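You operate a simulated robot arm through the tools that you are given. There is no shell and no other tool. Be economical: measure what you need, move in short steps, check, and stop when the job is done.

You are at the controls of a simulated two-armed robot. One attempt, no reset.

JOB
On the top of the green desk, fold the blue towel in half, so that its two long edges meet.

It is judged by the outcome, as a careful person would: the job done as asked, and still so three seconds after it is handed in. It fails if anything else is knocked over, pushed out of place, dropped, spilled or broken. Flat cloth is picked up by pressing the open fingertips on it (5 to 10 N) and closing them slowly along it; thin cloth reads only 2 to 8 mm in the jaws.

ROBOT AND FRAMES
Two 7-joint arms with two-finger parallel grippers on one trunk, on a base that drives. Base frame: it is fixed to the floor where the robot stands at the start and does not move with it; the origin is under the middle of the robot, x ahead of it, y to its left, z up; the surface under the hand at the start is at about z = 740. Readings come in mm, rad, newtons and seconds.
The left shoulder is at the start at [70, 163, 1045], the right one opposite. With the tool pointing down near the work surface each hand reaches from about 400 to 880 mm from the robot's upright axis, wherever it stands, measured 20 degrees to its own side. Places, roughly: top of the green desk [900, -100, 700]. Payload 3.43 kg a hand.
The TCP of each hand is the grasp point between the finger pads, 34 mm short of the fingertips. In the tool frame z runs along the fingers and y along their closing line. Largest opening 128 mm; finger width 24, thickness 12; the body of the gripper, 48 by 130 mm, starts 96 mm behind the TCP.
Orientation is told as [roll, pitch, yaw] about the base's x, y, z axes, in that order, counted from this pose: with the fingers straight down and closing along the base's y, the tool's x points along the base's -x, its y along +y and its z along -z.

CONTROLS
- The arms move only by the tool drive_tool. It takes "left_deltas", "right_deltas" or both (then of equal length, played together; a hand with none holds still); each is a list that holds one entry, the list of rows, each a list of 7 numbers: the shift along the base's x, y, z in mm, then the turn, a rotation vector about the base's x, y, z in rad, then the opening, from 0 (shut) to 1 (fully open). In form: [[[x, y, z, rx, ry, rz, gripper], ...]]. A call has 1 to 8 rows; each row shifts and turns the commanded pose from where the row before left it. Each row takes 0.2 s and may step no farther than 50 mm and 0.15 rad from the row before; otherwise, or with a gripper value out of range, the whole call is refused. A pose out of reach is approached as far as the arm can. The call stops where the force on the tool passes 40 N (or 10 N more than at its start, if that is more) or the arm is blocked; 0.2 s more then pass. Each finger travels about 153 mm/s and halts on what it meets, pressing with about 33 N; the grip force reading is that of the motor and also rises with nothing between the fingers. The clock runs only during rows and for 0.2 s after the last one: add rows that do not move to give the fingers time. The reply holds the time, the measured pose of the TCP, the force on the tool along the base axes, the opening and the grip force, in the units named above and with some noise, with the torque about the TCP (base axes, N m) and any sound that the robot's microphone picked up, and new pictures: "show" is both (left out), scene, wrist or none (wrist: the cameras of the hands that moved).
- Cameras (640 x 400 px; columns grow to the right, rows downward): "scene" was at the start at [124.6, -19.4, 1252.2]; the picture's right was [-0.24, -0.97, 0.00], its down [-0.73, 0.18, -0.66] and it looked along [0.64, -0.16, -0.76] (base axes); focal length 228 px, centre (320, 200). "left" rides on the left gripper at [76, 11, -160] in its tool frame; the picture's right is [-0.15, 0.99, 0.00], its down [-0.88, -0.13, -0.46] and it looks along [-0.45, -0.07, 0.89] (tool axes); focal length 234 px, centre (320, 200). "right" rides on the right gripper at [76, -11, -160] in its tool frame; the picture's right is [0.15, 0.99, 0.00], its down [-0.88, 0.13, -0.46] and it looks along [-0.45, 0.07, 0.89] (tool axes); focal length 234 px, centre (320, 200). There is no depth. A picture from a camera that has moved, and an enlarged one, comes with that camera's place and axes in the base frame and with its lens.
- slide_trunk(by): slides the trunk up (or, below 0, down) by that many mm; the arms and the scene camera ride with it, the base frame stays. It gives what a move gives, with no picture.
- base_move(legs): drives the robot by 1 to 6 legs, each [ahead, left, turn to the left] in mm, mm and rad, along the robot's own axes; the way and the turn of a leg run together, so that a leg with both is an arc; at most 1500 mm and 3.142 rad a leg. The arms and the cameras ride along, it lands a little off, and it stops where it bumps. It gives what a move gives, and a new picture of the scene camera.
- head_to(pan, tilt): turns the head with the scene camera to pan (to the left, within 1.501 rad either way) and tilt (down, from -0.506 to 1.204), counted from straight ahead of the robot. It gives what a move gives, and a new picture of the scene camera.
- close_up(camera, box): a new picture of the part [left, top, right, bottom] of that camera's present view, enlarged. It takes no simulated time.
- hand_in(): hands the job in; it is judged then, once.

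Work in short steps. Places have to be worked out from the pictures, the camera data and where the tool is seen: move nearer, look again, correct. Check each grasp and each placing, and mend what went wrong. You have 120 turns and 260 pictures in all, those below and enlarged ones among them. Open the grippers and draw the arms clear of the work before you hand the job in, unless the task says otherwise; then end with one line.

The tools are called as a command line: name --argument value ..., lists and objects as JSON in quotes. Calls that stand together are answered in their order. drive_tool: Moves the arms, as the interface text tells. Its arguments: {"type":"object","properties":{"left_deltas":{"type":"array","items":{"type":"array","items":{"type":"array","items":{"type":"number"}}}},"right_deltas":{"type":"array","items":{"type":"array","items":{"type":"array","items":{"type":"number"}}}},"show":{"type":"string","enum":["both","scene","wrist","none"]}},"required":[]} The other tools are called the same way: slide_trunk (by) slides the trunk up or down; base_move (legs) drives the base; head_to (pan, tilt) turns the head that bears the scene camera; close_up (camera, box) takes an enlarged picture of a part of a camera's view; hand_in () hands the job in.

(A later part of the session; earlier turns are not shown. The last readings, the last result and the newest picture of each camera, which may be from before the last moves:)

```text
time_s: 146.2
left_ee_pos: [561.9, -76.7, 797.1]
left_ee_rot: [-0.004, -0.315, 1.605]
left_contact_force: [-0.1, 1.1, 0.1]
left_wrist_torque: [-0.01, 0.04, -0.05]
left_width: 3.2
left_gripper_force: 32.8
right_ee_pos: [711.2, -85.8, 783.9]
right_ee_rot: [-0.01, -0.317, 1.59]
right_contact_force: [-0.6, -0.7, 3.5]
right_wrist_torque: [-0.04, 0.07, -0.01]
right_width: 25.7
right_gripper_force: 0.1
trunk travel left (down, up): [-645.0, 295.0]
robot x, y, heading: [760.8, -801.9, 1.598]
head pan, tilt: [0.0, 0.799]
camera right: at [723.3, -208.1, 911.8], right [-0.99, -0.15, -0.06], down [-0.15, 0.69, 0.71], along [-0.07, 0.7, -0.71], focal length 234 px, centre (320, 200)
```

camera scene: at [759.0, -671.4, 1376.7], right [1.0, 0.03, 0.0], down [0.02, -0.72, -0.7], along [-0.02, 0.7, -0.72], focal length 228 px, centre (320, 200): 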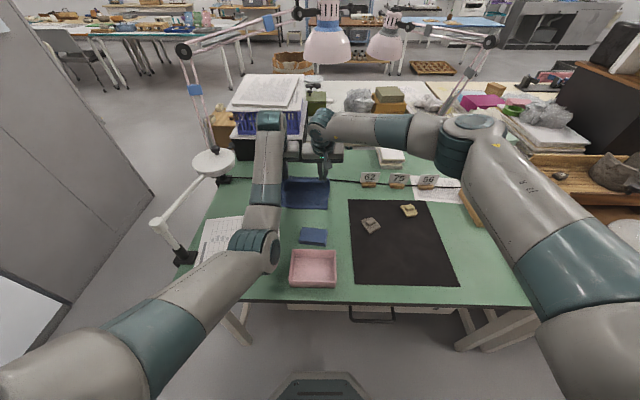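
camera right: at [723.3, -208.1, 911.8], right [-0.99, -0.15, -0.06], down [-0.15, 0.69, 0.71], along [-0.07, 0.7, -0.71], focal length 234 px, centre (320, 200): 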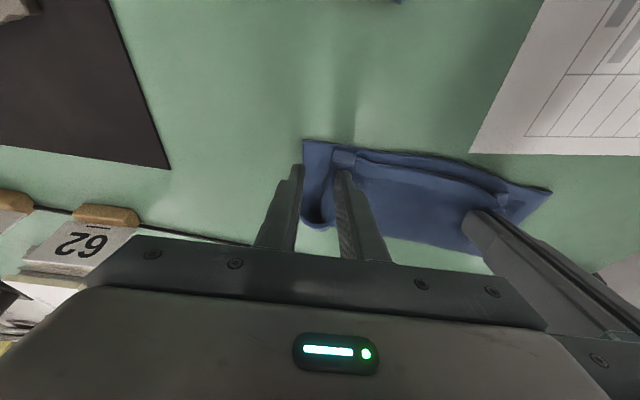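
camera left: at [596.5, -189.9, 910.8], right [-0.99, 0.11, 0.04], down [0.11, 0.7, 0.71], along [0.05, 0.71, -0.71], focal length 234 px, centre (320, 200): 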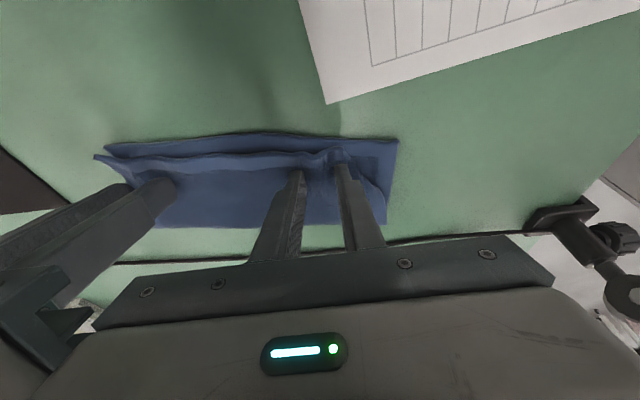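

close_up --camera "right" --box '[250, 110, 570, 310]'

```text
2.00 times, centred on (410, 210) of right
camera zoom: at [723.3, -208.1, 911.8], right [-0.99, -0.15, -0.06], down [-0.15, 0.69, 0.71], along [-0.07, 0.7, -0.71], focal length 468 px, centre (140, 180)
```

zoom: 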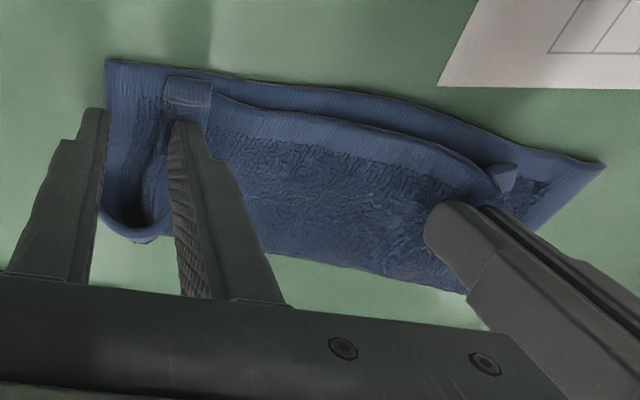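

The right corner of the top layer is now ~24 mm inward too, so pulling both ends outward against each other will balance. I lift the right, shift it inward over the top corner (left gives 10 mm room), and press.

drive_tool --left_deltas '[[[0, 0, 0, 0, 0, 0, 0], [-5, 0, 0, 0, 0, 0, 0], [-5, 0, 0, 0, 0, 0, 0], [0, 0, 0, 0, 0, 0, 0], [0, 0, 0, 0, 0, 0, 0], [0, 0, 0, 0, 0, 0, 0], [0, 0, 0, 0, 0, 0, 0]]]' --right_deltas '[[[0, 0, 12, 0, 0, 0, 0.15], [0, 0, 8, 0, 0, 0, 0.15], [-12, 0, 0, 0, 0, 0, 0.15], [-10, 0, 0, 0, 0, 0, 0.15], [0, -2, -10, 0, 0, 0, 0.15], [0, 0, -8, 0, 0, 0, 0.15], [0, 0, -3, 0, 0, 0, 0.15]]]' --show "none"

close_up --camera "right" --box '[250, 100, 570, 300]'

```text
time_s: 147.8
left_ee_pos: [551.2, -76.0, 797.4]
left_ee_rot: [-0.003, -0.316, 1.604]
left_contact_force: [-0.9, -0.1, 0.4]
left_wrist_torque: [0.0, 0.03, -0.01]
left_width: 3.2
left_gripper_force: 32.7
right_ee_pos: [689.7, -87.8, 783.6]
right_ee_rot: [-0.01, -0.318, 1.59]
right_contact_force: [0.4, 0.3, 7.7]
right_wrist_torque: [-0.02, 0.07, 0.0]
right_width: 18.9
right_gripper_force: 0.0
trunk travel left (down, up): [-645.0, 295.0]
robot x, y, heading: [766.5, -803.8, 1.597]
head pan, tilt: [0.0, 0.799]
```

```text
2.00 times, centred on (410, 200) of right
camera zoom: at [701.7, -209.8, 911.0], right [-0.99, -0.15, -0.06], down [-0.15, 0.69, 0.71], along [-0.07, 0.7, -0.71], focal length 468 px, centre (140, 200)
```

zoom: 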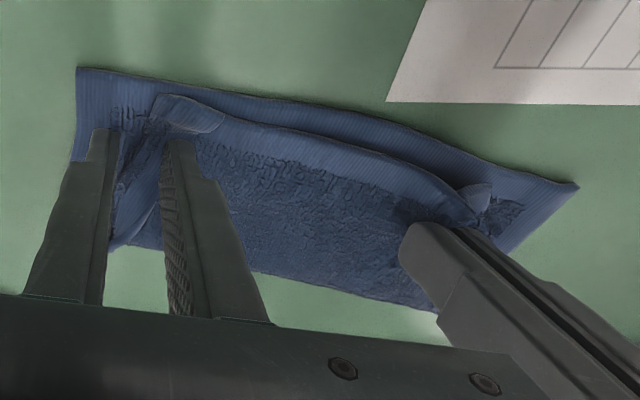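

The top-right corner has curled under my fingers, and the towel drifted toward the lamp. I release the left hand and lift both clear to get room; then the right alone will grip the top's right end and pull everything back to the right.

drive_tool --left_deltas '[[[0, 0, -8, 0, 0, 0, 0], [0, 0, -4, 0, 0, 0, 0.08], [0, 0, 0, 0, 0, 0, 0.15], [0, -2, 8, 0, 0, 0, 0.15], [0, -2, 20, 0, 0, 0, 0.15], [0, 0, 40, 0, 0, 0, 0.15], [0, 10, 40, 0, 0, 0, 0.15], [0, 10, 20, 0, 0, 0, 0.15]]]' --right_deltas '[[[0, 0, 10, 0, 0, 0, 0.15], [0, -3, 20, 0, 0, 0, 0.15], [0, 0, 30, 0, 0, 0, 0.15], [0, 0, 30, 0, 0, 0, 0.15], [0, 0, 0, 0, 0, 0, 0.15], [0, 0, 0, 0, 0, 0, 0.15], [0, 0, 0, 0, 0, 0, 0.15], [0, 0, 0, 0, 0, 0, 0.15]]]' --show "none"

close_up --camera "right" --box '[240, 60, 560, 260]'

close_up --camera "left" --box '[90, 60, 410, 260]'

```text
time_s: 149.6
left_ee_pos: [552.4, -58.8, 910.6]
left_ee_rot: [-0.003, -0.313, 1.605]
left_contact_force: [0.1, 0.1, 0.0]
left_wrist_torque: [-0.02, -0.03, 0.0]
left_width: 19.3
left_gripper_force: 0.1
right_ee_pos: [687.8, -89.0, 873.8]
right_ee_rot: [-0.012, -0.313, 1.588]
right_contact_force: [-0.9, -0.7, 0.4]
right_wrist_torque: [0.03, -0.02, -0.04]
right_width: 19.4
right_gripper_force: 0.1
trunk travel left (down, up): [-645.0, 295.0]
robot x, y, heading: [767.4, -802.1, 1.596]
head pan, tilt: [0.0, 0.799]
```

```text
2.00 times, centred on (400, 160) of right
camera zoom: at [699.9, -210.9, 1001.3], right [-0.99, -0.15, -0.06], down [-0.15, 0.69, 0.7], along [-0.07, 0.7, -0.71], focal length 468 px, centre (160, 280)
```

zoom: 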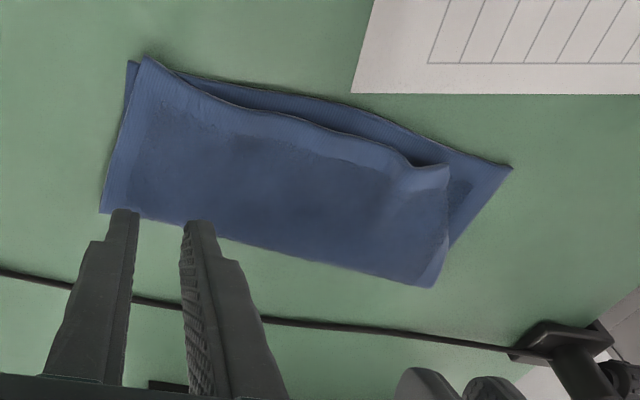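

```text
2.00 times, centred on (250, 160) of left
camera zoom: at [543.4, -181.2, 1038.8], right [-0.99, 0.11, 0.04], down [0.1, 0.7, 0.71], along [0.05, 0.71, -0.71], focal length 468 px, centre (460, 280)
```

zoom: 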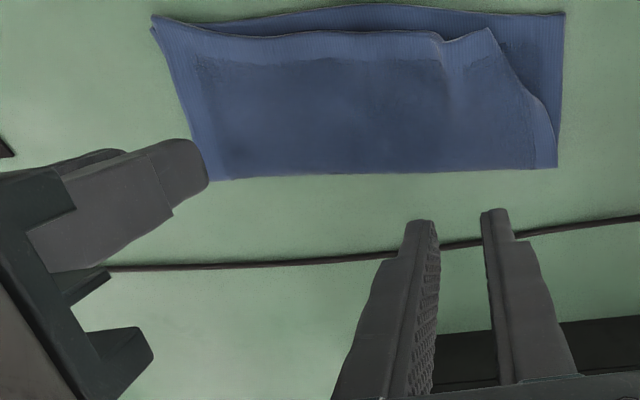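

The cloth sprang back, so only the top-left corner is ~40 mm inside. First I move the whole folded towel away from the lamp: press both hands flat on its middle and slide it ~50 mm to the right.

drive_tool --left_deltas '[[[0, 5, -30, 0, 0, 0, 0.4], [0, 5, -30, 0, 0, 0, 0.4], [0, 4, -30, 0, 0, 0, 0.4], [0, 0, -24, 0, 0, 0, 0.4], [0, 0, -8, 0, 0, 0, 0.4], [0, 0, -5, 0, 0, 0, 0.4], [0, 0, 0, 0, 0, 0, 0.4]]]' --right_deltas '[[[2, 15, -20, 0, 0, 0, 0.4], [2, 15, -20, 0, 0, 0, 0.4], [0, 10, -20, 0, 0, 0, 0.4], [0, 4, -18, 0, 0, 0, 0.4], [0, 0, -8, 0, 0, 0, 0.4], [0, 0, -4, 0, 0, 0, 0.4], [0, 0, 0, 0, 0, 0, 0.4]]]' --show "none"

```text
time_s: 151.2
left_ee_pos: [552.1, -46.1, 785.6]
left_ee_rot: [-0.004, -0.316, 1.605]
left_contact_force: [0.2, 0.6, 0.6]
left_wrist_torque: [0.01, 0.01, 0.01]
left_width: 51.2
left_gripper_force: 0.0
right_ee_pos: [691.2, -45.4, 783.4]
right_ee_rot: [-0.009, -0.315, 1.59]
right_contact_force: [-0.7, 0.6, 0.7]
right_wrist_torque: [0.0, 0.0, -0.02]
right_width: 51.3
right_gripper_force: 0.0
trunk travel left (down, up): [-645.0, 295.0]
robot x, y, heading: [760.9, -802.6, 1.595]
head pan, tilt: [0.0, 0.799]
```

drive_tool --left_deltas '[[[0, 0, -4, 0, 0, 0, 0.4], [0, 0, -1.5, 0, 0, 0, 0.4], [10, 0, 0, 0, 0, 0, 0.4], [10, 0, 0, 0, 0, 0, 0.4], [10, 0, 0, 0, 0, 0, 0.4], [10, 0, 0, 0, 0, 0, 0.4], [10, 0, 0, 0, 0, 0, 0.4], [0, 0, 0, 0, 0, 0, 0.4]]]' --right_deltas '[[[0, 0, -3, 0, 0, 0, 0.4], [0, 0, -1, 0, 0, 0, 0.4], [10, 0, 0, 0, 0, 0, 0.4], [10, 0, 0, 0, 0, 0, 0.4], [10, 0, 0, 0, 0, 0, 0.4], [10, 0, 0, 0, 0, 0, 0.4], [10, 0, 0, 0, 0, 0, 0.4], [0, 0, 0, 0, 0, 0, 0.4]]]' --show "none"

drive_tool --left_deltas '[[[0, 0, 20, 0, 0, 0, 0.3], [0, -10, 30, 0, 0, 0, 0.3], [0, -10, 40, 0, 0, 0, 0.3], [0, 0, 0, 0, 0, 0, 0.3]]]' --right_deltas '[[[0, 0, 20, 0, 0, 0, 0.3], [0, -10, 30, 0, 0, 0, 0.3], [0, -10, 40, 0, 0, 0, 0.3], [0, 0, 0, 0, 0, 0, 0.3]]]' --show "wrist"

```text
time_s: 152.9
left_ee_pos: [600.7, -45.2, 782.0]
left_ee_rot: [-0.005, -0.318, 1.605]
left_contact_force: [-0.8, 0.6, 7.9]
left_wrist_torque: [-0.06, 0.11, -0.02]
left_width: 51.7
left_gripper_force: 0.7
right_ee_pos: [742.9, -48.1, 780.3]
right_ee_rot: [-0.013, -0.317, 1.589]
right_contact_force: [1.1, -1.9, 13.1]
right_wrist_torque: [-0.09, 0.32, 0.08]
right_width: 50.6
right_gripper_force: 0.1
trunk travel left (down, up): [-645.0, 295.0]
robot x, y, heading: [761.4, -801.2, 1.598]
head pan, tilt: [0.0, 0.799]
```

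```text
time_s: 153.9
left_ee_pos: [601.6, -66.2, 869.3]
left_ee_rot: [-0.002, -0.315, 1.604]
left_contact_force: [-0.2, 0.2, -0.3]
left_wrist_torque: [0.0, -0.03, 0.0]
left_width: 38.5
left_gripper_force: 0.0
right_ee_pos: [745.0, -64.8, 869.0]
right_ee_rot: [-0.013, -0.315, 1.59]
right_contact_force: [0.9, 0.4, -1.1]
right_wrist_torque: [-0.02, -0.02, -0.03]
right_width: 38.5
right_gripper_force: 0.1
trunk travel left (down, up): [-645.0, 295.0]
robot x, y, heading: [763.4, -802.7, 1.594]
head pan, tilt: [0.0, 0.799]
camera right: at [756.2, -187.4, 996.9], right [-0.99, -0.15, -0.06], down [-0.15, 0.69, 0.7], along [-0.07, 0.7, -0.71], focal length 234 px, centre (320, 200)
camera left: at [592.3, -188.4, 997.3], right [-0.99, 0.11, 0.04], down [0.11, 0.7, 0.71], along [0.05, 0.71, -0.71], focal length 234 px, centre (320, 200)
```

right: 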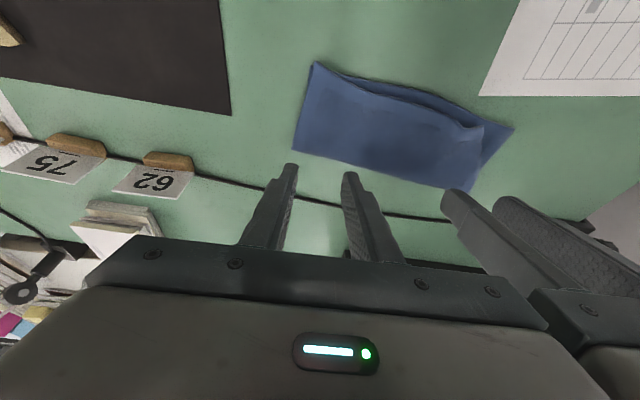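
left: 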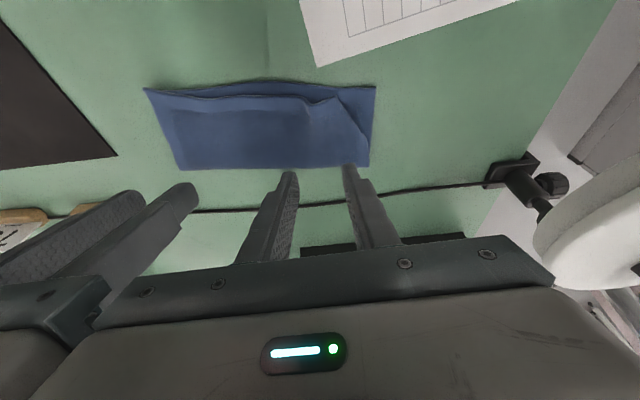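

Towel now: near edge (533,−91)–(766,−119), fold line (536,10)–(789,−17), about 101 mm deep at both ends, so the fold line is right. Only the top-left corner is 39 mm inward. I'll grip the top edge at both ends and stretch it.

drive_tool --left_deltas '[[[-3, -3, -25, 0, 0, 0, 0.2], [-3, -3, -25, 0, 0, 0, 0.2], [-2, -3, -20, 0, 0, 0, 0.2], [0, 0, -10, 0, 0, 0, 0.2], [0, 0, -4, 0, 0, 0, 0.2], [0, 0, -2, 0, 0, 0, 0.2], [0, 0, 0, 0, 0, 0, 0.2]]]' --right_deltas '[[[0, -10, -25, 0, 0, 0, 0.2], [0, -10, -25, 0, 0, 0, 0.2], [0, -10, -20, 0, 0, 0, 0.2], [0, -6, -10, 0, 0, 0, 0.2], [0, 0, -4, 0, 0, 0, 0.2], [0, 0, -2, 0, 0, 0, 0.2], [0, 0, 0, 0, 0, 0, 0.2]]]' --show "wrist"

```text
time_s: 155.6
left_ee_pos: [593.7, -74.5, 784.5]
left_ee_rot: [-0.003, -0.318, 1.605]
left_contact_force: [-1.6, 1.2, 3.8]
left_wrist_torque: [0.03, 0.06, -0.02]
left_width: 26.0
left_gripper_force: 0.3
right_ee_pos: [741.1, -101.5, 783.6]
right_ee_rot: [-0.011, -0.317, 1.59]
right_contact_force: [0.6, 0.4, 0.8]
right_wrist_torque: [-0.01, -0.01, -0.03]
right_width: 25.6
right_gripper_force: 0.0
trunk travel left (down, up): [-645.0, 295.0]
robot x, y, heading: [765.0, -798.9, 1.597]
head pan, tilt: [0.0, 0.799]
camera right: at [755.1, -224.6, 911.8], right [-0.99, -0.15, -0.06], down [-0.15, 0.69, 0.7], along [-0.07, 0.7, -0.71], focal length 234 px, centre (320, 200)
camera left: at [585.6, -196.5, 911.1], right [-0.99, 0.11, 0.04], down [0.11, 0.7, 0.71], along [0.05, 0.71, -0.71], focal length 234 px, centre (320, 200)
```

right: 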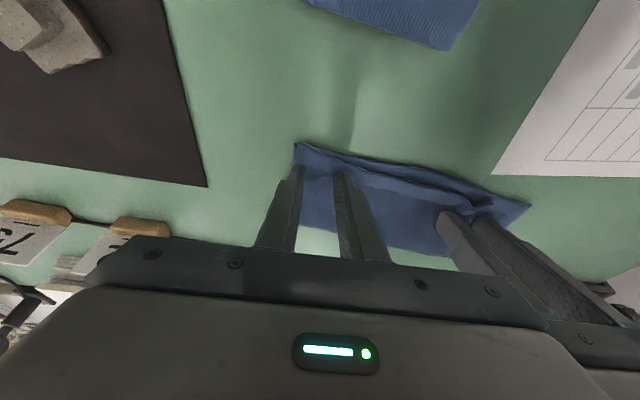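
left: 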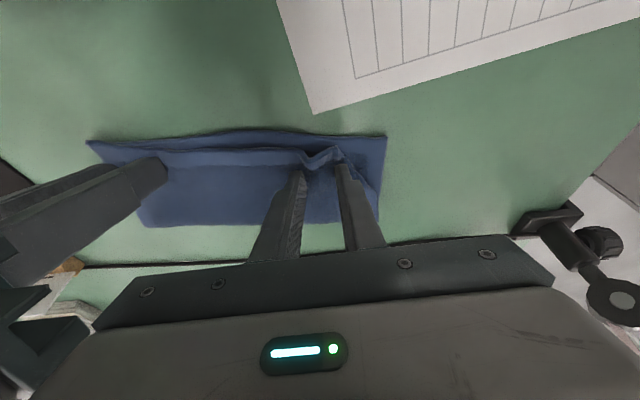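

The bunch ridge lies right between the left fingers; I shift the left 11 mm outward with a smaller opening so it pinches only the corner, and press the right a little more.

drive_tool --left_deltas '[[[0, 0, 14, 0, 0, 0, 0.13], [-6, 0, 4, 0, 0, 0, 0.13], [-6, 0, 0, 0, 0, 0, 0.13], [0, 0, -8, 0, 0, 0, 0.13], [0, 0, -7, 0, 0, 0, 0.13], [0, 0, -4, 0, 0, 0, 0.13], [0, 0, 0, 0, 0, 0, 0.13]]]' --right_deltas '[[[0, 0, -2, 0, 0, 0, 0.2], [0, 0, -1.5, 0, 0, 0, 0.2], [0, 0, 0, 0, 0, 0, 0.2], [0, 0, 0, 0, 0, 0, 0.2], [0, 0, 0, 0, 0, 0, 0.2], [0, 0, 0, 0, 0, 0, 0.2], [0, 0, 0, 0, 0, 0, 0.2]]]' --show "none"

drive_tool --left_deltas '[[[0, 0, 0, 0, 0, 0, 0.1], [0, 0, 0, 0, 0, 0, 0.06], [0, 0, 0, 0, 0, 0, 0.02], [0, 0, 0, 0, 0, 0, 0], [0, 0, 0, 0, 0, 0, 0], [0, 0, 0, 0, 0, 0, 0]]]' --right_deltas '[[[0, 0, 0, 0, 0, 0, 0.15], [0, 0, 0, 0, 0, 0, 0.1], [0, 0, 0, 0, 0, 0, 0.05], [0, 0, 0, 0, 0, 0, 0], [0, 0, 0, 0, 0, 0, 0], [0, 0, 0, 0, 0, 0, 0]]]' --show "wrist"

```text
time_s: 157.2
left_ee_pos: [581.3, -74.5, 783.8]
left_ee_rot: [-0.004, -0.318, 1.604]
left_contact_force: [0.9, -1.0, 3.4]
left_wrist_torque: [0.0, -0.02, 0.01]
left_width: 16.3
left_gripper_force: 0.0
right_ee_pos: [743.0, -103.1, 782.2]
right_ee_rot: [-0.01, -0.316, 1.591]
right_contact_force: [-0.2, 1.9, 9.4]
right_wrist_torque: [0.06, 0.01, -0.03]
right_width: 25.3
right_gripper_force: 0.0
trunk travel left (down, up): [-645.0, 295.0]
robot x, y, heading: [762.7, -800.3, 1.598]
head pan, tilt: [0.0, 0.799]
```

```text
time_s: 158.6
left_ee_pos: [580.8, -74.9, 784.1]
left_ee_rot: [-0.002, -0.317, 1.604]
left_contact_force: [2.1, -0.5, 3.8]
left_wrist_torque: [0.0, -0.08, 0.01]
left_width: 3.3
left_gripper_force: 32.1
right_ee_pos: [742.5, -104.3, 781.3]
right_ee_rot: [-0.008, -0.315, 1.59]
right_contact_force: [-2.3, -1.6, 7.8]
right_wrist_torque: [-0.01, 0.08, -0.03]
right_width: 3.3
right_gripper_force: 32.9
trunk travel left (down, up): [-645.0, 295.0]
robot x, y, heading: [762.4, -801.3, 1.595]
head pan, tilt: [0.0, 0.799]
camera right: at [754.8, -225.9, 908.6], right [-0.99, -0.15, -0.06], down [-0.15, 0.69, 0.71], along [-0.07, 0.7, -0.71], focal length 234 px, centre (320, 200)
camera left: at [573.7, -197.3, 911.3], right [-0.99, 0.11, 0.04], down [0.11, 0.7, 0.71], along [0.05, 0.71, -0.71], focal length 234 px, centre (320, 200)
```

right: 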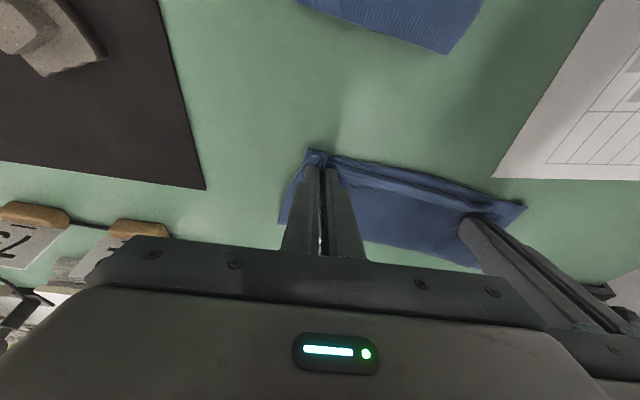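
left: 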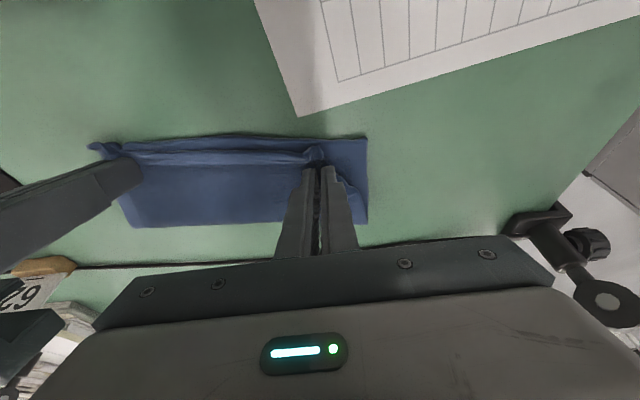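

Both ends are gripped. The left lifts 8 mm and pulls outward in small steps while the right holds.

drive_tool --left_deltas '[[[0, 0, 8, 0, 0, 0, 0], [-8, -1, 0, 0, 0, 0, 0], [-8, -2, 0, 0, 0, 0, 0], [-7, -2, 0, 0, 0, 0, 0], [-6, -2, 0, 0, 0, 0, 0], [0, 0, 0, 0, 0, 0, 0]]]' --show "none"

close_up --camera "left" --box '[40, 90, 440, 340]'

close_up --camera "right" --box '[240, 100, 600, 325]'

```text
time_s: 159.9
left_ee_pos: [553.9, -82.1, 789.3]
left_ee_rot: [-0.011, -0.315, 1.601]
left_contact_force: [29.5, -3.4, 0.6]
left_wrist_torque: [-0.15, -1.08, -0.19]
left_width: 5.8
left_gripper_force: 32.9
right_ee_pos: [739.4, -104.2, 782.1]
right_ee_rot: [-0.006, -0.315, 1.591]
right_contact_force: [-31.4, 2.7, 8.4]
right_wrist_torque: [0.07, 1.09, 0.28]
right_width: 3.7
right_gripper_force: 33.1
trunk travel left (down, up): [-645.0, 295.0]
robot x, y, heading: [765.6, -806.2, 1.597]
head pan, tilt: [0.0, 0.799]
```

```text
1.60 times, centred on (240, 215) of left
camera zoom: at [544.9, -203.7, 917.5], right [-0.99, 0.11, 0.04], down [0.11, 0.7, 0.71], along [0.05, 0.71, -0.71], focal length 375 px, centre (448, 176)
```

zoom: 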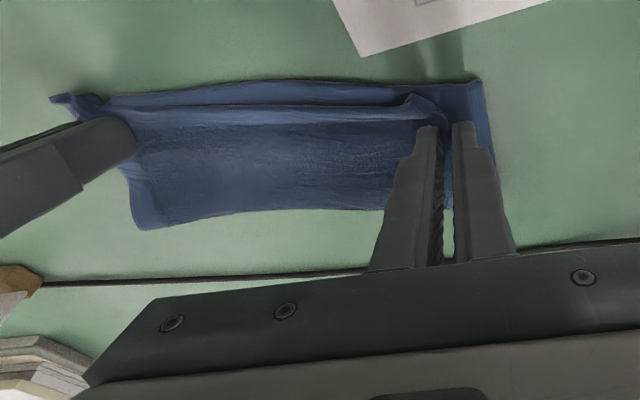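

```text
1.78 times, centred on (420, 212) of right
camera zoom: at [753.0, -225.9, 908.7], right [-0.99, -0.16, -0.05], down [-0.15, 0.69, 0.71], along [-0.08, 0.7, -0.71], focal length 416 px, centre (142, 178)
```

zoom: 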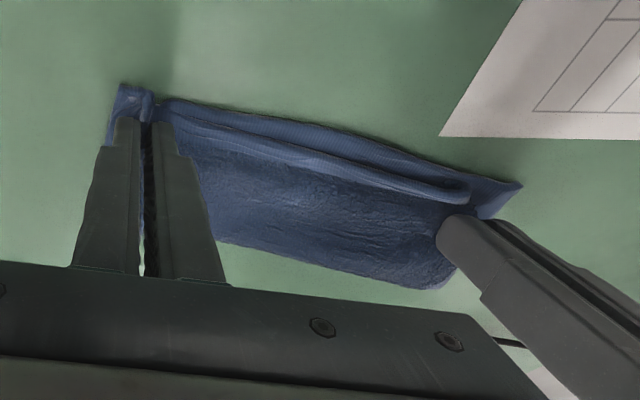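

The top edge is now taut (30 N), and its left corner is within ~10–15 mm of the bottom corner. I relax the tension, nudge both 6 mm toward me, lower and release.

drive_tool --left_deltas '[[[4, 0, 0, 0, 0, 0, 0], [1, -3, 0, 0, 0, 0, 0], [0, -3, -5, 0, 0, 0, 0], [0, 0, 0, 0, 0, 0, 0], [0, 0, 0, 0, 0, 0, 0.05], [0, 0, 0, 0, 0, 0, 0.12], [0, -2, 8, 0, 0, 0, 0.15], [0, -2, 20, 0, 0, 0, 0.15]]]' --right_deltas '[[[-2, 0, 0, 0, 0, 0, 0], [0, -3, 0, 0, 0, 0, 0], [0, -3, 0, 0, 0, 0, 0], [0, 0, 0, 0, 0, 0, 0], [0, 0, 0, 0, 0, 0, 0.05], [0, 0, 0, 0, 0, 0, 0.15], [0, -2, 8, 0, 0, 0, 0.2], [0, -3, 20, 0, 0, 0, 0.2]]]' --show "none"

drive_tool --left_deltas '[[[0, 0, 40, 0, 0, 0, 0.15], [0, 5, 40, 0, 0, 0, 0.15], [0, 0, 0, 0, 0, 0, 0.15]]]' --right_deltas '[[[0, 0, 40, 0, 0, 0, 0.15], [0, 0, 40, 0, 0, 0, 0.15], [0, 0, 0, 0, 0, 0, 0.15]]]' --show "none"

close_up --camera "right" --box '[260, 70, 540, 245]'

close_up --camera "left" --box '[90, 50, 410, 250]'

```text
time_s: 161.8
left_ee_pos: [558.3, -90.3, 814.4]
left_ee_rot: [-0.003, -0.316, 1.604]
left_contact_force: [-0.2, -0.5, -0.2]
left_wrist_torque: [0.03, 0.01, 0.01]
left_width: 19.2
left_gripper_force: 0.1
right_ee_pos: [740.2, -116.3, 807.8]
right_ee_rot: [-0.012, -0.313, 1.591]
right_contact_force: [-0.1, 0.0, 0.5]
right_wrist_torque: [0.01, -0.03, 0.0]
right_width: 25.7
right_gripper_force: 0.1
trunk travel left (down, up): [-645.0, 295.0]
robot x, y, heading: [764.5, -804.3, 1.599]
head pan, tilt: [0.0, 0.799]
```

```text
time_s: 162.6
left_ee_pos: [557.1, -85.2, 893.3]
left_ee_rot: [-0.005, -0.313, 1.604]
left_contact_force: [-0.3, 0.0, -0.2]
left_wrist_torque: [-0.02, -0.03, 0.0]
left_width: 19.4
left_gripper_force: 0.0
right_ee_pos: [736.5, -114.8, 887.6]
right_ee_rot: [-0.012, -0.315, 1.591]
right_contact_force: [-0.4, -0.5, -0.8]
right_wrist_torque: [-0.01, -0.03, 0.01]
right_width: 19.1
right_gripper_force: 0.0
trunk travel left (down, up): [-645.0, 295.0]
robot x, y, heading: [764.1, -800.6, 1.6]
head pan, tilt: [0.0, 0.799]
```

```text
2.29 times, centred on (400, 158) of right
camera zoom: at [748.4, -235.6, 1016.1], right [-0.99, -0.16, -0.06], down [-0.15, 0.69, 0.7], along [-0.07, 0.7, -0.71], focal length 535 px, centre (137, 297)
```

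zoom: 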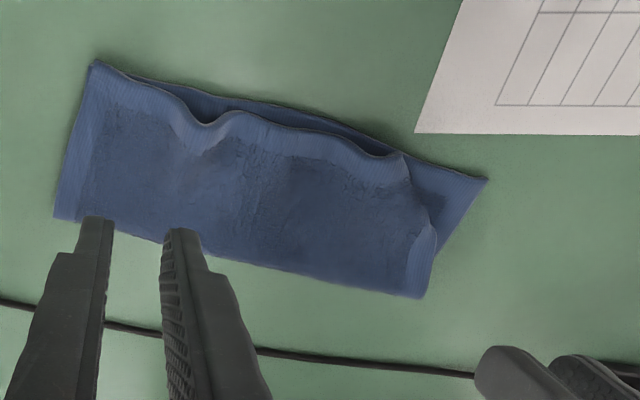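

```text
2.00 times, centred on (250, 150) of left
camera zoom: at [549.5, -206.6, 1020.7], right [-0.99, 0.11, 0.04], down [0.1, 0.7, 0.71], along [0.05, 0.71, -0.71], focal length 468 px, centre (460, 300)
```

zoom: 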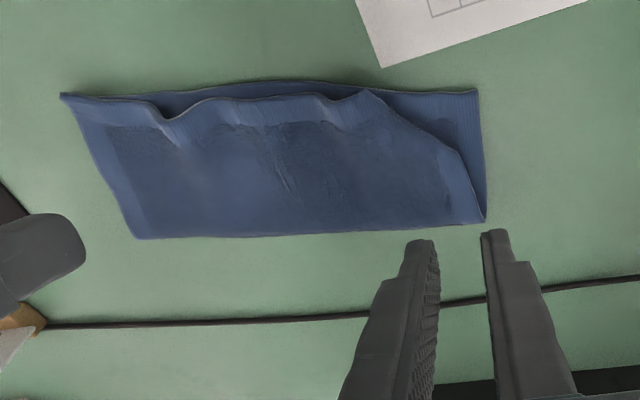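

I now see the cause: the top layer's left corner is tucked under along a diagonal (visible tip at (605,−106), true corner ~64 mm further out beneath). I back the base 40 mm and take the left hand to the edge near that tip, to lift it and let the tucked corner fall free.

base_move --legs '[[-40, 0, 0]]'

drive_tool --left_deltas '[[[14, 6, -15, 0, 0, 0, 0.2], [14, 6, -15, 0, 0, 0, 0.2], [14, 6, -15, 0, 0, 0, 0.2], [14, 6, -15, 0, 0, 0, 0.2], [9, 6, -15, 0, 0, 0, 0.2], [0, 4, -15, 0, 0, 0, 0.2], [0, 0, 0, 0, 0, 0, 0.2]]]' --right_deltas '[[[10, 10, 0, 0, 0, 0, 0.2], [10, 10, 0, 0, 0, 0, 0.2], [10, 10, 0, 0, 0, 0, 0.2], [10, 10, 0, 0, 0, 0, 0.2], [10, 0, 0, 0, 0, 0, 0.2], [0, 0, 0, 0, 0, 0, 0.2], [0, 0, 0, 0, 0, 0, 0.2]]]' --show "wrist"

```text
time_s: 163.4
left_ee_pos: [561.3, -123.6, 893.2]
left_ee_rot: [-0.004, -0.314, 1.604]
left_contact_force: [0.3, -0.4, -0.5]
left_wrist_torque: [0.03, -0.01, 0.01]
left_width: 19.2
left_gripper_force: 0.0
right_ee_pos: [737.9, -152.8, 888.5]
right_ee_rot: [-0.013, -0.315, 1.59]
right_contact_force: [-0.6, 0.0, -0.7]
right_wrist_torque: [0.0, 0.04, -0.01]
right_width: 19.2
right_gripper_force: 0.1
trunk travel left (down, up): [-645.0, 295.0]
robot x, y, heading: [763.6, -839.8, 1.596]
head pan, tilt: [0.0, 0.799]
camera scene: at [760.1, -710.5, 1376.4], right [1.0, 0.03, 0.0], down [0.02, -0.72, -0.7], along [-0.02, 0.7, -0.72], focal length 228 px, centre (320, 200)
```

scene: 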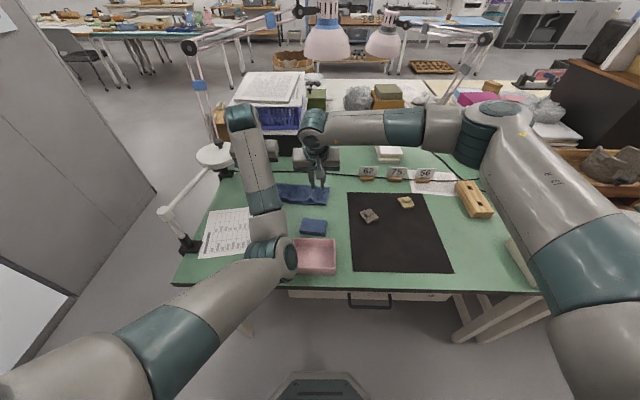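

```text
time_s: 165.0
left_ee_pos: [613.3, -82.2, 812.2]
left_ee_rot: [0.009, -0.329, 1.615]
left_contact_force: [0.7, 0.2, -0.1]
left_wrist_torque: [0.02, -0.02, 0.0]
left_width: 25.5
left_gripper_force: 0.0
right_ee_pos: [789.1, -113.7, 889.0]
right_ee_rot: [-0.011, -0.316, 1.588]
right_contact_force: [0.3, 1.5, -0.3]
right_wrist_torque: [-0.01, -0.05, 0.01]
right_width: 25.7
right_gripper_force: 0.0
trunk travel left (down, up): [-645.0, 295.0]
robot x, y, heading: [763.0, -837.9, 1.596]
head pan, tilt: [0.0, 0.799]
camera right: at [802.3, -235.9, 1016.6], right [-0.99, -0.15, -0.06], down [-0.15, 0.69, 0.7], along [-0.07, 0.7, -0.71], focal length 234 px, centre (320, 200)
camera left: at [608.0, -206.6, 938.2], right [-0.99, 0.09, 0.06], down [0.1, 0.69, 0.71], along [0.03, 0.72, -0.7], focal length 234 px, centre (320, 200)
```

right: 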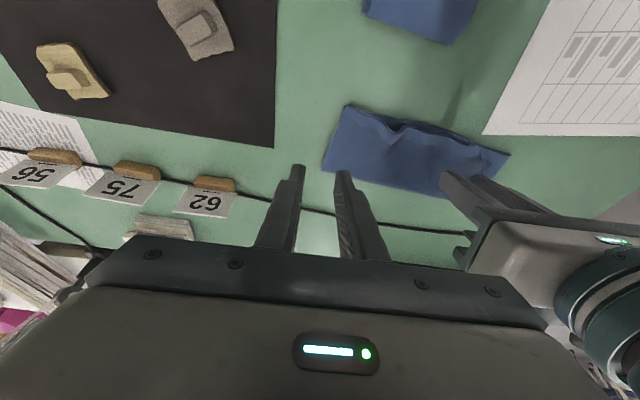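
left: 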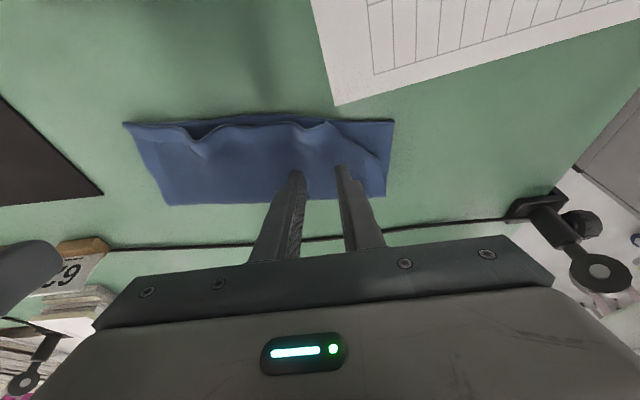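

drive_tool --left_deltas '[[[0, -4, -8, 0, 0, 0, 0.2], [0, -4, -8, 0, 0, 0, 0.2], [0, -4, -6, 0, 0, 0, 0.2], [0, 0, -4, 0, 0, 0, 0.2], [0, 0, -2, 0, 0, 0, 0.2], [0, 0, 0, 0, 0, 0, 0.2]]]' --show "wrist"

```text
time_s: 166.4
left_ee_pos: [610.1, -94.6, 786.7]
left_ee_rot: [0.012, -0.332, 1.616]
left_contact_force: [-0.2, 0.3, 1.5]
left_wrist_torque: [0.01, 0.05, -0.02]
left_width: 25.7
left_gripper_force: 0.0
right_ee_pos: [789.9, -113.8, 889.4]
right_ee_rot: [-0.013, -0.312, 1.587]
right_contact_force: [-1.3, 0.3, 0.4]
right_wrist_torque: [0.02, -0.01, -0.02]
right_width: 25.6
right_gripper_force: 0.2
trunk travel left (down, up): [-645.0, 295.0]
robot x, y, heading: [762.6, -840.2, 1.6]
head pan, tilt: [0.0, 0.799]
camera left: at [604.8, -218.8, 911.1], right [-0.99, 0.09, 0.06], down [0.1, 0.69, 0.72], along [0.02, 0.72, -0.7], focal length 234 px, centre (320, 200)
```

left: 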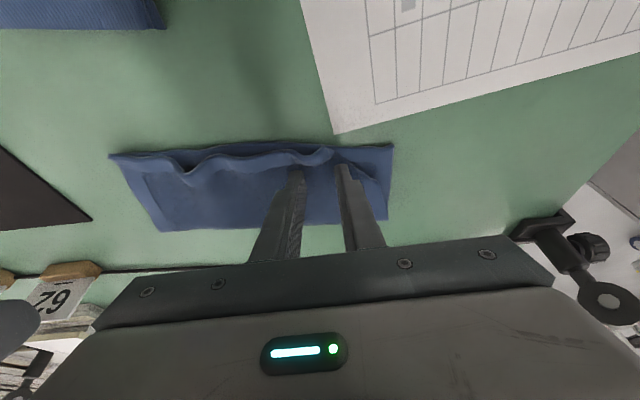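

The fingers straddle the tip region. Press 3 mm more, pinch, and lift high.

drive_tool --left_deltas '[[[0, 0, -3, 0, 0, 0, 0.2], [0, 0, 0, 0, 0, 0, 0.14], [0, 0, 0, 0, 0, 0, 0.08], [0, 0, 0, 0, 0, 0, 0.02], [0, 0, 0, 0, 0, 0, 0], [0, 0, 0, 0, 0, 0, 0], [0, 0, 12, 0, 0, 0, 0], [0, 2, 18, 0, 0, 0, 0]]]' --show "none"

drive_tool --left_deltas '[[[0, 6, 18, 0, 0, 0, 0], [0, 8, 18, 0, 0, 0, 0], [0, 10, 10, 0, 0, 0, 0], [0, 0, 0, 0, 0, 0, 0]]]' --show "wrist"

```text
time_s: 168.2
left_ee_pos: [616.6, -103.1, 799.2]
left_ee_rot: [0.01, -0.312, 1.604]
left_contact_force: [0.0, 0.3, 0.7]
left_wrist_torque: [-0.05, -0.01, -0.03]
left_width: 4.5
left_gripper_force: 33.1
right_ee_pos: [790.2, -114.3, 889.3]
right_ee_rot: [-0.011, -0.315, 1.589]
right_contact_force: [-0.8, -0.2, 0.5]
right_wrist_torque: [-0.01, 0.0, -0.02]
right_width: 25.8
right_gripper_force: 0.0
trunk travel left (down, up): [-645.0, 295.0]
robot x, y, heading: [763.5, -843.8, 1.6]
head pan, tilt: [0.0, 0.799]
```

```text
time_s: 169.2
left_ee_pos: [625.6, -75.3, 848.5]
left_ee_rot: [-0.003, -0.315, 1.605]
left_contact_force: [0.6, 0.5, 0.2]
left_wrist_torque: [-0.03, -0.03, -0.01]
left_width: 4.6
left_gripper_force: 33.2
right_ee_pos: [788.6, -113.3, 889.3]
right_ee_rot: [-0.011, -0.316, 1.588]
right_contact_force: [-0.1, 0.4, -0.1]
right_wrist_torque: [-0.02, -0.02, 0.0]
right_width: 25.6
right_gripper_force: 0.1
trunk travel left (down, up): [-645.0, 295.0]
robot x, y, heading: [766.7, -839.4, 1.599]
head pan, tilt: [0.0, 0.799]
camera left: at [618.2, -198.1, 975.8], right [-0.99, 0.11, 0.04], down [0.11, 0.7, 0.71], along [0.05, 0.71, -0.71], focal length 234 px, centre (320, 200)
```

left: 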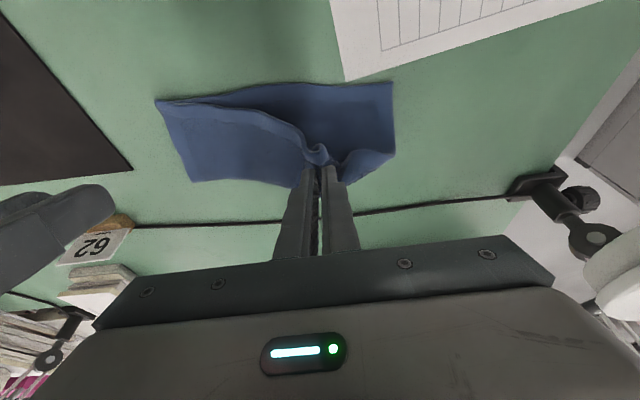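

close_up --camera "left" --box '[140, 60, 420, 235]'

close_up --camera "right" --box '[300, 60, 620, 260]'

```text
2.29 times, centred on (280, 148) of left
camera zoom: at [618.2, -198.1, 975.8], right [-0.99, 0.11, 0.04], down [0.11, 0.7, 0.71], along [0.05, 0.71, -0.71], focal length 535 px, centre (411, 320)
```

zoom: 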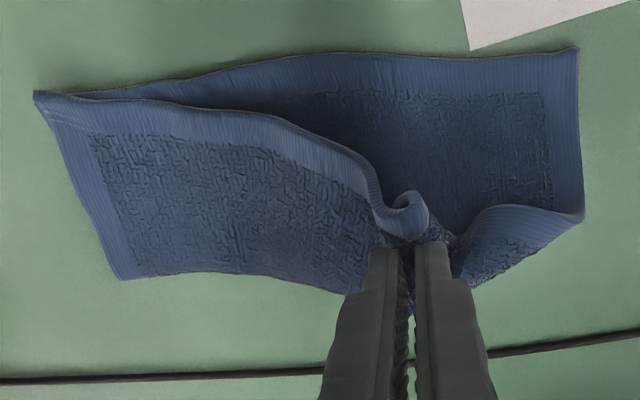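

```text
2.00 times, centred on (460, 160) of right
camera zoom: at [802.2, -235.8, 1016.6], right [-0.99, -0.15, -0.06], down [-0.15, 0.69, 0.7], along [-0.07, 0.7, -0.71], focal length 468 px, centre (40, 280)
```

zoom: 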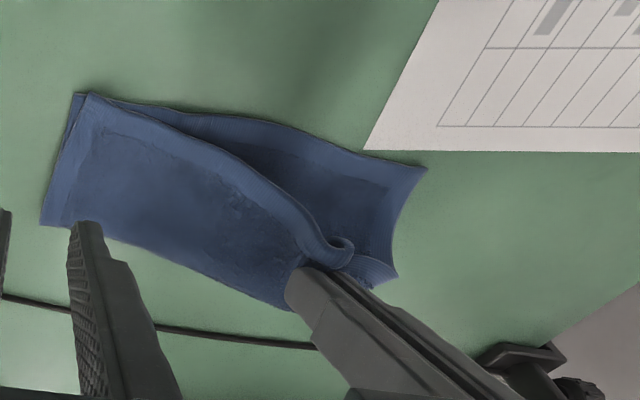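

Now the corner is free: the short hem edge runs straight up to my grip. I carry it outward to x≈560 above the fold, then lay it down on the bottom corner.

drive_tool --left_deltas '[[[-8, 5, 2, 0, 0, 0, 0], [-8, 5, 2, 0, 0, 0, 0], [-9, 5, 0, 0, 0, 0, 0], [-9, 5, 0, 0, 0, 0, 0], [-9, 5, 0, 0, 0, 0, 0], [-9, 5, 0, 0, 0, 0, 0], [-9, 0, 0, 0, 0, 0, 0], [-4, 0, 0, 0, 0, 0, 0]]]' --show "none"

close_up --camera "left" --box '[60, 40, 420, 265]'

close_up --camera "right" --box '[300, 60, 620, 260]'

```text
time_s: 171.0
left_ee_pos: [558.4, -47.4, 852.4]
left_ee_rot: [-0.002, -0.315, 1.605]
left_contact_force: [0.0, -0.1, 0.0]
left_wrist_torque: [-0.01, -0.03, -0.07]
left_width: 4.9
left_gripper_force: 33.2
right_ee_pos: [789.5, -114.5, 888.5]
right_ee_rot: [-0.013, -0.314, 1.589]
right_contact_force: [-0.9, 0.5, 0.3]
right_wrist_torque: [0.0, 0.01, -0.02]
right_width: 25.6
right_gripper_force: 0.0
trunk travel left (down, up): [-645.0, 295.0]
robot x, y, heading: [761.2, -844.3, 1.593]
head pan, tilt: [0.0, 0.799]
```

```text
1.78 times, centred on (240, 152) of left
camera zoom: at [551.0, -168.3, 980.3], right [-0.99, 0.11, 0.04], down [0.11, 0.7, 0.71], along [0.05, 0.71, -0.71], focal length 416 px, centre (462, 284)
```

zoom: 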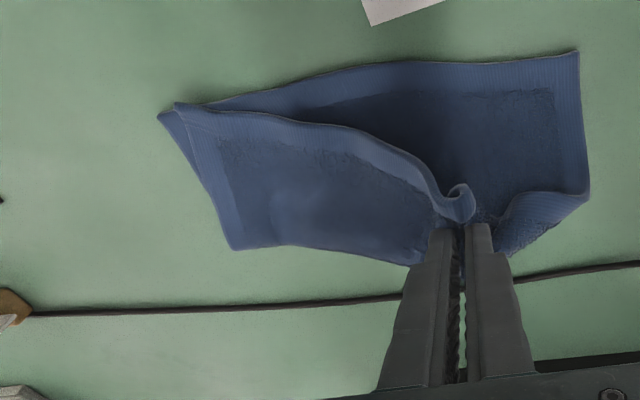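

```text
2.00 times, centred on (460, 160) of right
camera zoom: at [801.9, -235.6, 1016.4], right [-0.99, -0.15, -0.06], down [-0.15, 0.69, 0.7], along [-0.07, 0.7, -0.71], focal length 468 px, centre (40, 280)
```

zoom: 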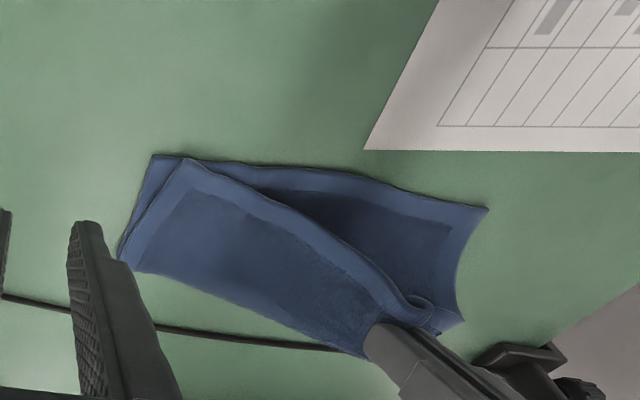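

The light towel slides along with my hand. I need the right hand to hold the towel's right end: I bring it to the right near corner (~(720,−90)), press firmly and pinch both layers there.

drive_tool --right_deltas '[[[-20, 10, -15, 0, 0, 0, 0.25], [-25, 10, -15, 0, 0, 0, 0.25], [-25, 10, -20, 0, 0, 0, 0.25], [-20, 6, -25, 0, 0, 0, 0.25], [0, 0, -18, 0, 0, 0, 0.25], [0, 0, -8, 0, 0, 0, 0.25], [0, 0, 0, 0, 0, 0, 0.25]]]' --show "wrist"

```text
time_s: 172.6
left_ee_pos: [559.9, -45.6, 852.8]
left_ee_rot: [-0.004, -0.315, 1.603]
left_contact_force: [0.2, 0.4, -0.1]
left_wrist_torque: [0.0, -0.02, -0.03]
left_width: 4.5
left_gripper_force: 32.8
right_ee_pos: [699.1, -78.5, 787.3]
right_ee_rot: [-0.011, -0.316, 1.591]
right_contact_force: [-0.1, -0.1, 0.7]
right_wrist_torque: [-0.03, 0.0, 0.04]
right_width: 32.0
right_gripper_force: 0.1
trunk travel left (down, up): [-645.0, 295.0]
robot x, y, heading: [761.1, -842.9, 1.598]
head pan, tilt: [0.0, 0.799]
camera right: at [712.0, -199.9, 914.4], right [-0.99, -0.15, -0.06], down [-0.15, 0.69, 0.7], along [-0.07, 0.7, -0.71], focal length 234 px, centre (320, 200)
```

right: 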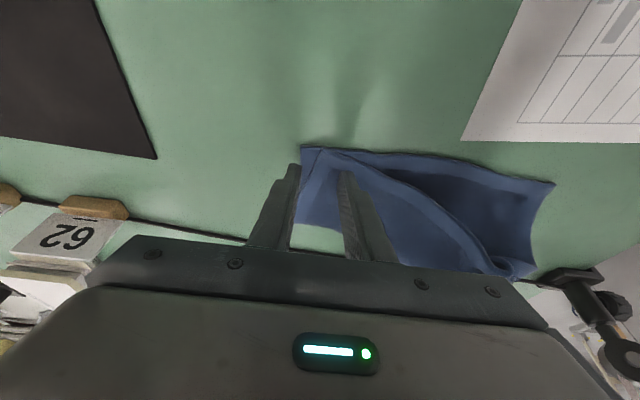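

drive_tool --right_deltas '[[[-3, 0, -4, 0, 0, 0, 0.25], [0, 0, -3, 0, 0, 0, 0.25], [0, 0, 0, 0, 0, 0, 0.18], [0, 0, 0, 0, 0, 0, 0.12], [0, 0, 0, 0, 0, 0, 0.06], [0, 0, 0, 0, 0, 0, 0], [0, 0, 0, 0, 0, 0, 0]]]' --show "none"

close_up --camera "right" --box '[260, 110, 580, 310]'

```text
time_s: 174.2
left_ee_pos: [559.4, -46.8, 853.7]
left_ee_rot: [-0.003, -0.318, 1.603]
left_contact_force: [-0.2, -0.7, -0.5]
left_wrist_torque: [0.0, -0.05, -0.03]
left_width: 4.6
left_gripper_force: 33.0
right_ee_pos: [696.3, -79.1, 781.4]
right_ee_rot: [-0.01, -0.317, 1.591]
right_contact_force: [-2.2, 1.3, 8.0]
right_wrist_torque: [0.03, 0.15, 0.02]
right_width: 4.0
right_gripper_force: 33.5
trunk travel left (down, up): [-645.0, 295.0]
robot x, y, heading: [764.9, -839.5, 1.595]
head pan, tilt: [0.0, 0.799]
```

```text
2.00 times, centred on (420, 210) of right
camera zoom: at [708.2, -200.6, 908.2], right [-0.99, -0.15, -0.06], down [-0.15, 0.69, 0.71], along [-0.07, 0.7, -0.71], focal length 468 px, centre (120, 180)
```

zoom: 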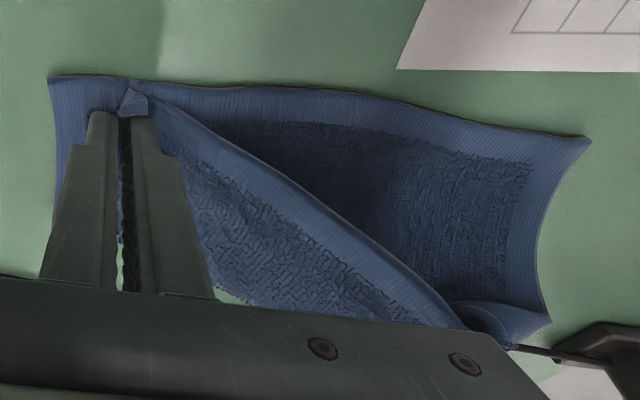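

Both hands now hold the top layer's two near corners, and the bottom layer lies flat (x 488–730, near edge y≈−90). First I slide everything 35 mm to the right, away from the lamp, with the right hand pressing down.

drive_tool --left_deltas '[[[7, 0, 0, 0, 0, 0, 0], [7, 0, 0, 0, 0, 0, 0], [7, 0, 0, 0, 0, 0, 0], [7, 0, 0, 0, 0, 0, 0], [7, 0, 0, 0, 0, 0, 0], [0, 0, 0, 0, 0, 0, 0]]]' --right_deltas '[[[7, 0, 0, 0, 0, 0, 0], [7, 0, 0, 0, 0, 0, 0], [7, 0, 0, 0, 0, 0, 0], [7, 0, 0, 0, 0, 0, 0], [7, 0, 0, 0, 0, 0, 0], [0, 0, 0, 0, 0, 0, 0]]]' --show "none"

drive_tool --left_deltas '[[[0, 0, 0, 0, 0, 0, 0], [0, 0, 0, 0, 0, 0, 0], [-5, 0, 0, 0, 0, 0, 0], [-8, 0, 0, 0, 0, 0, 0], [-8, 0, 0, 0, 0, 0, 0], [-8, 0, 0, 0, 0, 0, 0], [0, 0, 0, 0, 0, 0, 0]]]' --right_deltas '[[[0, 3, 15, 0, 0, 0, 0], [2, 6, 18, 0, 0, 0, 0], [2, 8, 18, 0, 0, 0, 0], [4, 8, 10, 0, 0, 0, 0], [4, 5, 5, 0, 0, 0, 0], [4, 0, 0, 0, 0, 0, 0], [0, 0, 0, 0, 0, 0, 0]]]' --show "wrist"

```text
time_s: 175.6
left_ee_pos: [595.1, -47.9, 852.5]
left_ee_rot: [-0.004, -0.318, 1.604]
left_contact_force: [0.9, -0.2, -0.7]
left_wrist_torque: [0.02, 0.0, -0.07]
left_width: 4.9
left_gripper_force: 32.7
right_ee_pos: [730.9, -79.3, 780.7]
right_ee_rot: [-0.013, -0.314, 1.587]
right_contact_force: [-0.7, -0.3, 3.6]
right_wrist_torque: [-0.02, 0.05, 0.0]
right_width: 3.9
right_gripper_force: 32.6
trunk travel left (down, up): [-645.0, 295.0]
robot x, y, heading: [764.4, -845.5, 1.596]
head pan, tilt: [0.0, 0.799]
```

```text
time_s: 177.2
left_ee_pos: [570.8, -45.9, 852.1]
left_ee_rot: [-0.007, -0.314, 1.6]
left_contact_force: [24.0, 0.4, -0.9]
left_wrist_torque: [0.01, -0.84, -0.16]
left_width: 5.1
left_gripper_force: 33.0
right_ee_pos: [743.1, -48.1, 846.7]
right_ee_rot: [-0.006, -0.314, 1.592]
right_contact_force: [-23.8, -0.6, 0.1]
right_wrist_torque: [-0.04, 0.82, 0.3]
right_width: 4.3
right_gripper_force: 33.0
trunk travel left (down, up): [-645.0, 295.0]
robot x, y, heading: [765.6, -844.7, 1.595]
head pan, tilt: [0.0, 0.799]
camera right: at [757.0, -170.0, 974.5], right [-0.99, -0.16, -0.05], down [-0.15, 0.69, 0.71], along [-0.08, 0.7, -0.71], focal length 234 px, centre (320, 200)
camera left: at [561.0, -168.6, 979.7], right [-0.99, 0.11, 0.04], down [0.11, 0.7, 0.71], along [0.05, 0.71, -0.71], focal length 234 px, centre (320, 200)
```

right: 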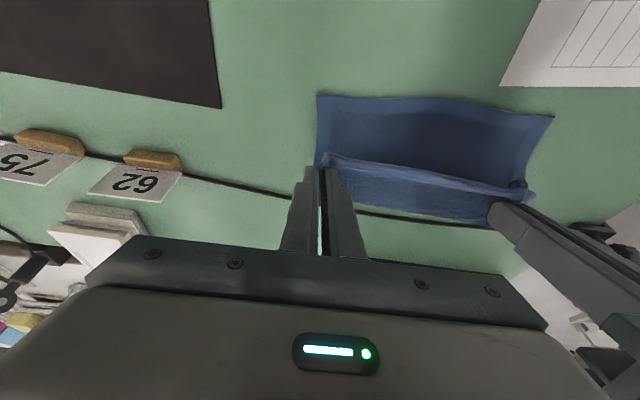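
left: 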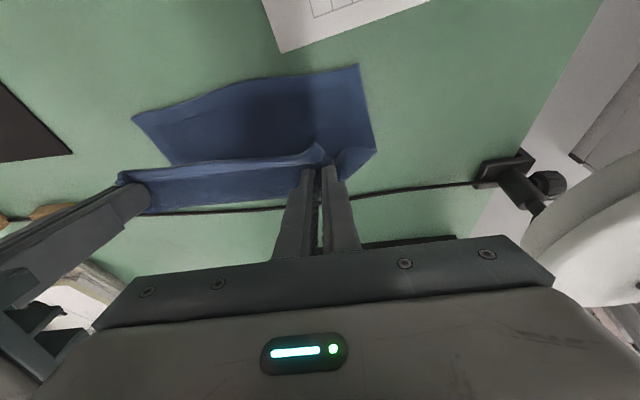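

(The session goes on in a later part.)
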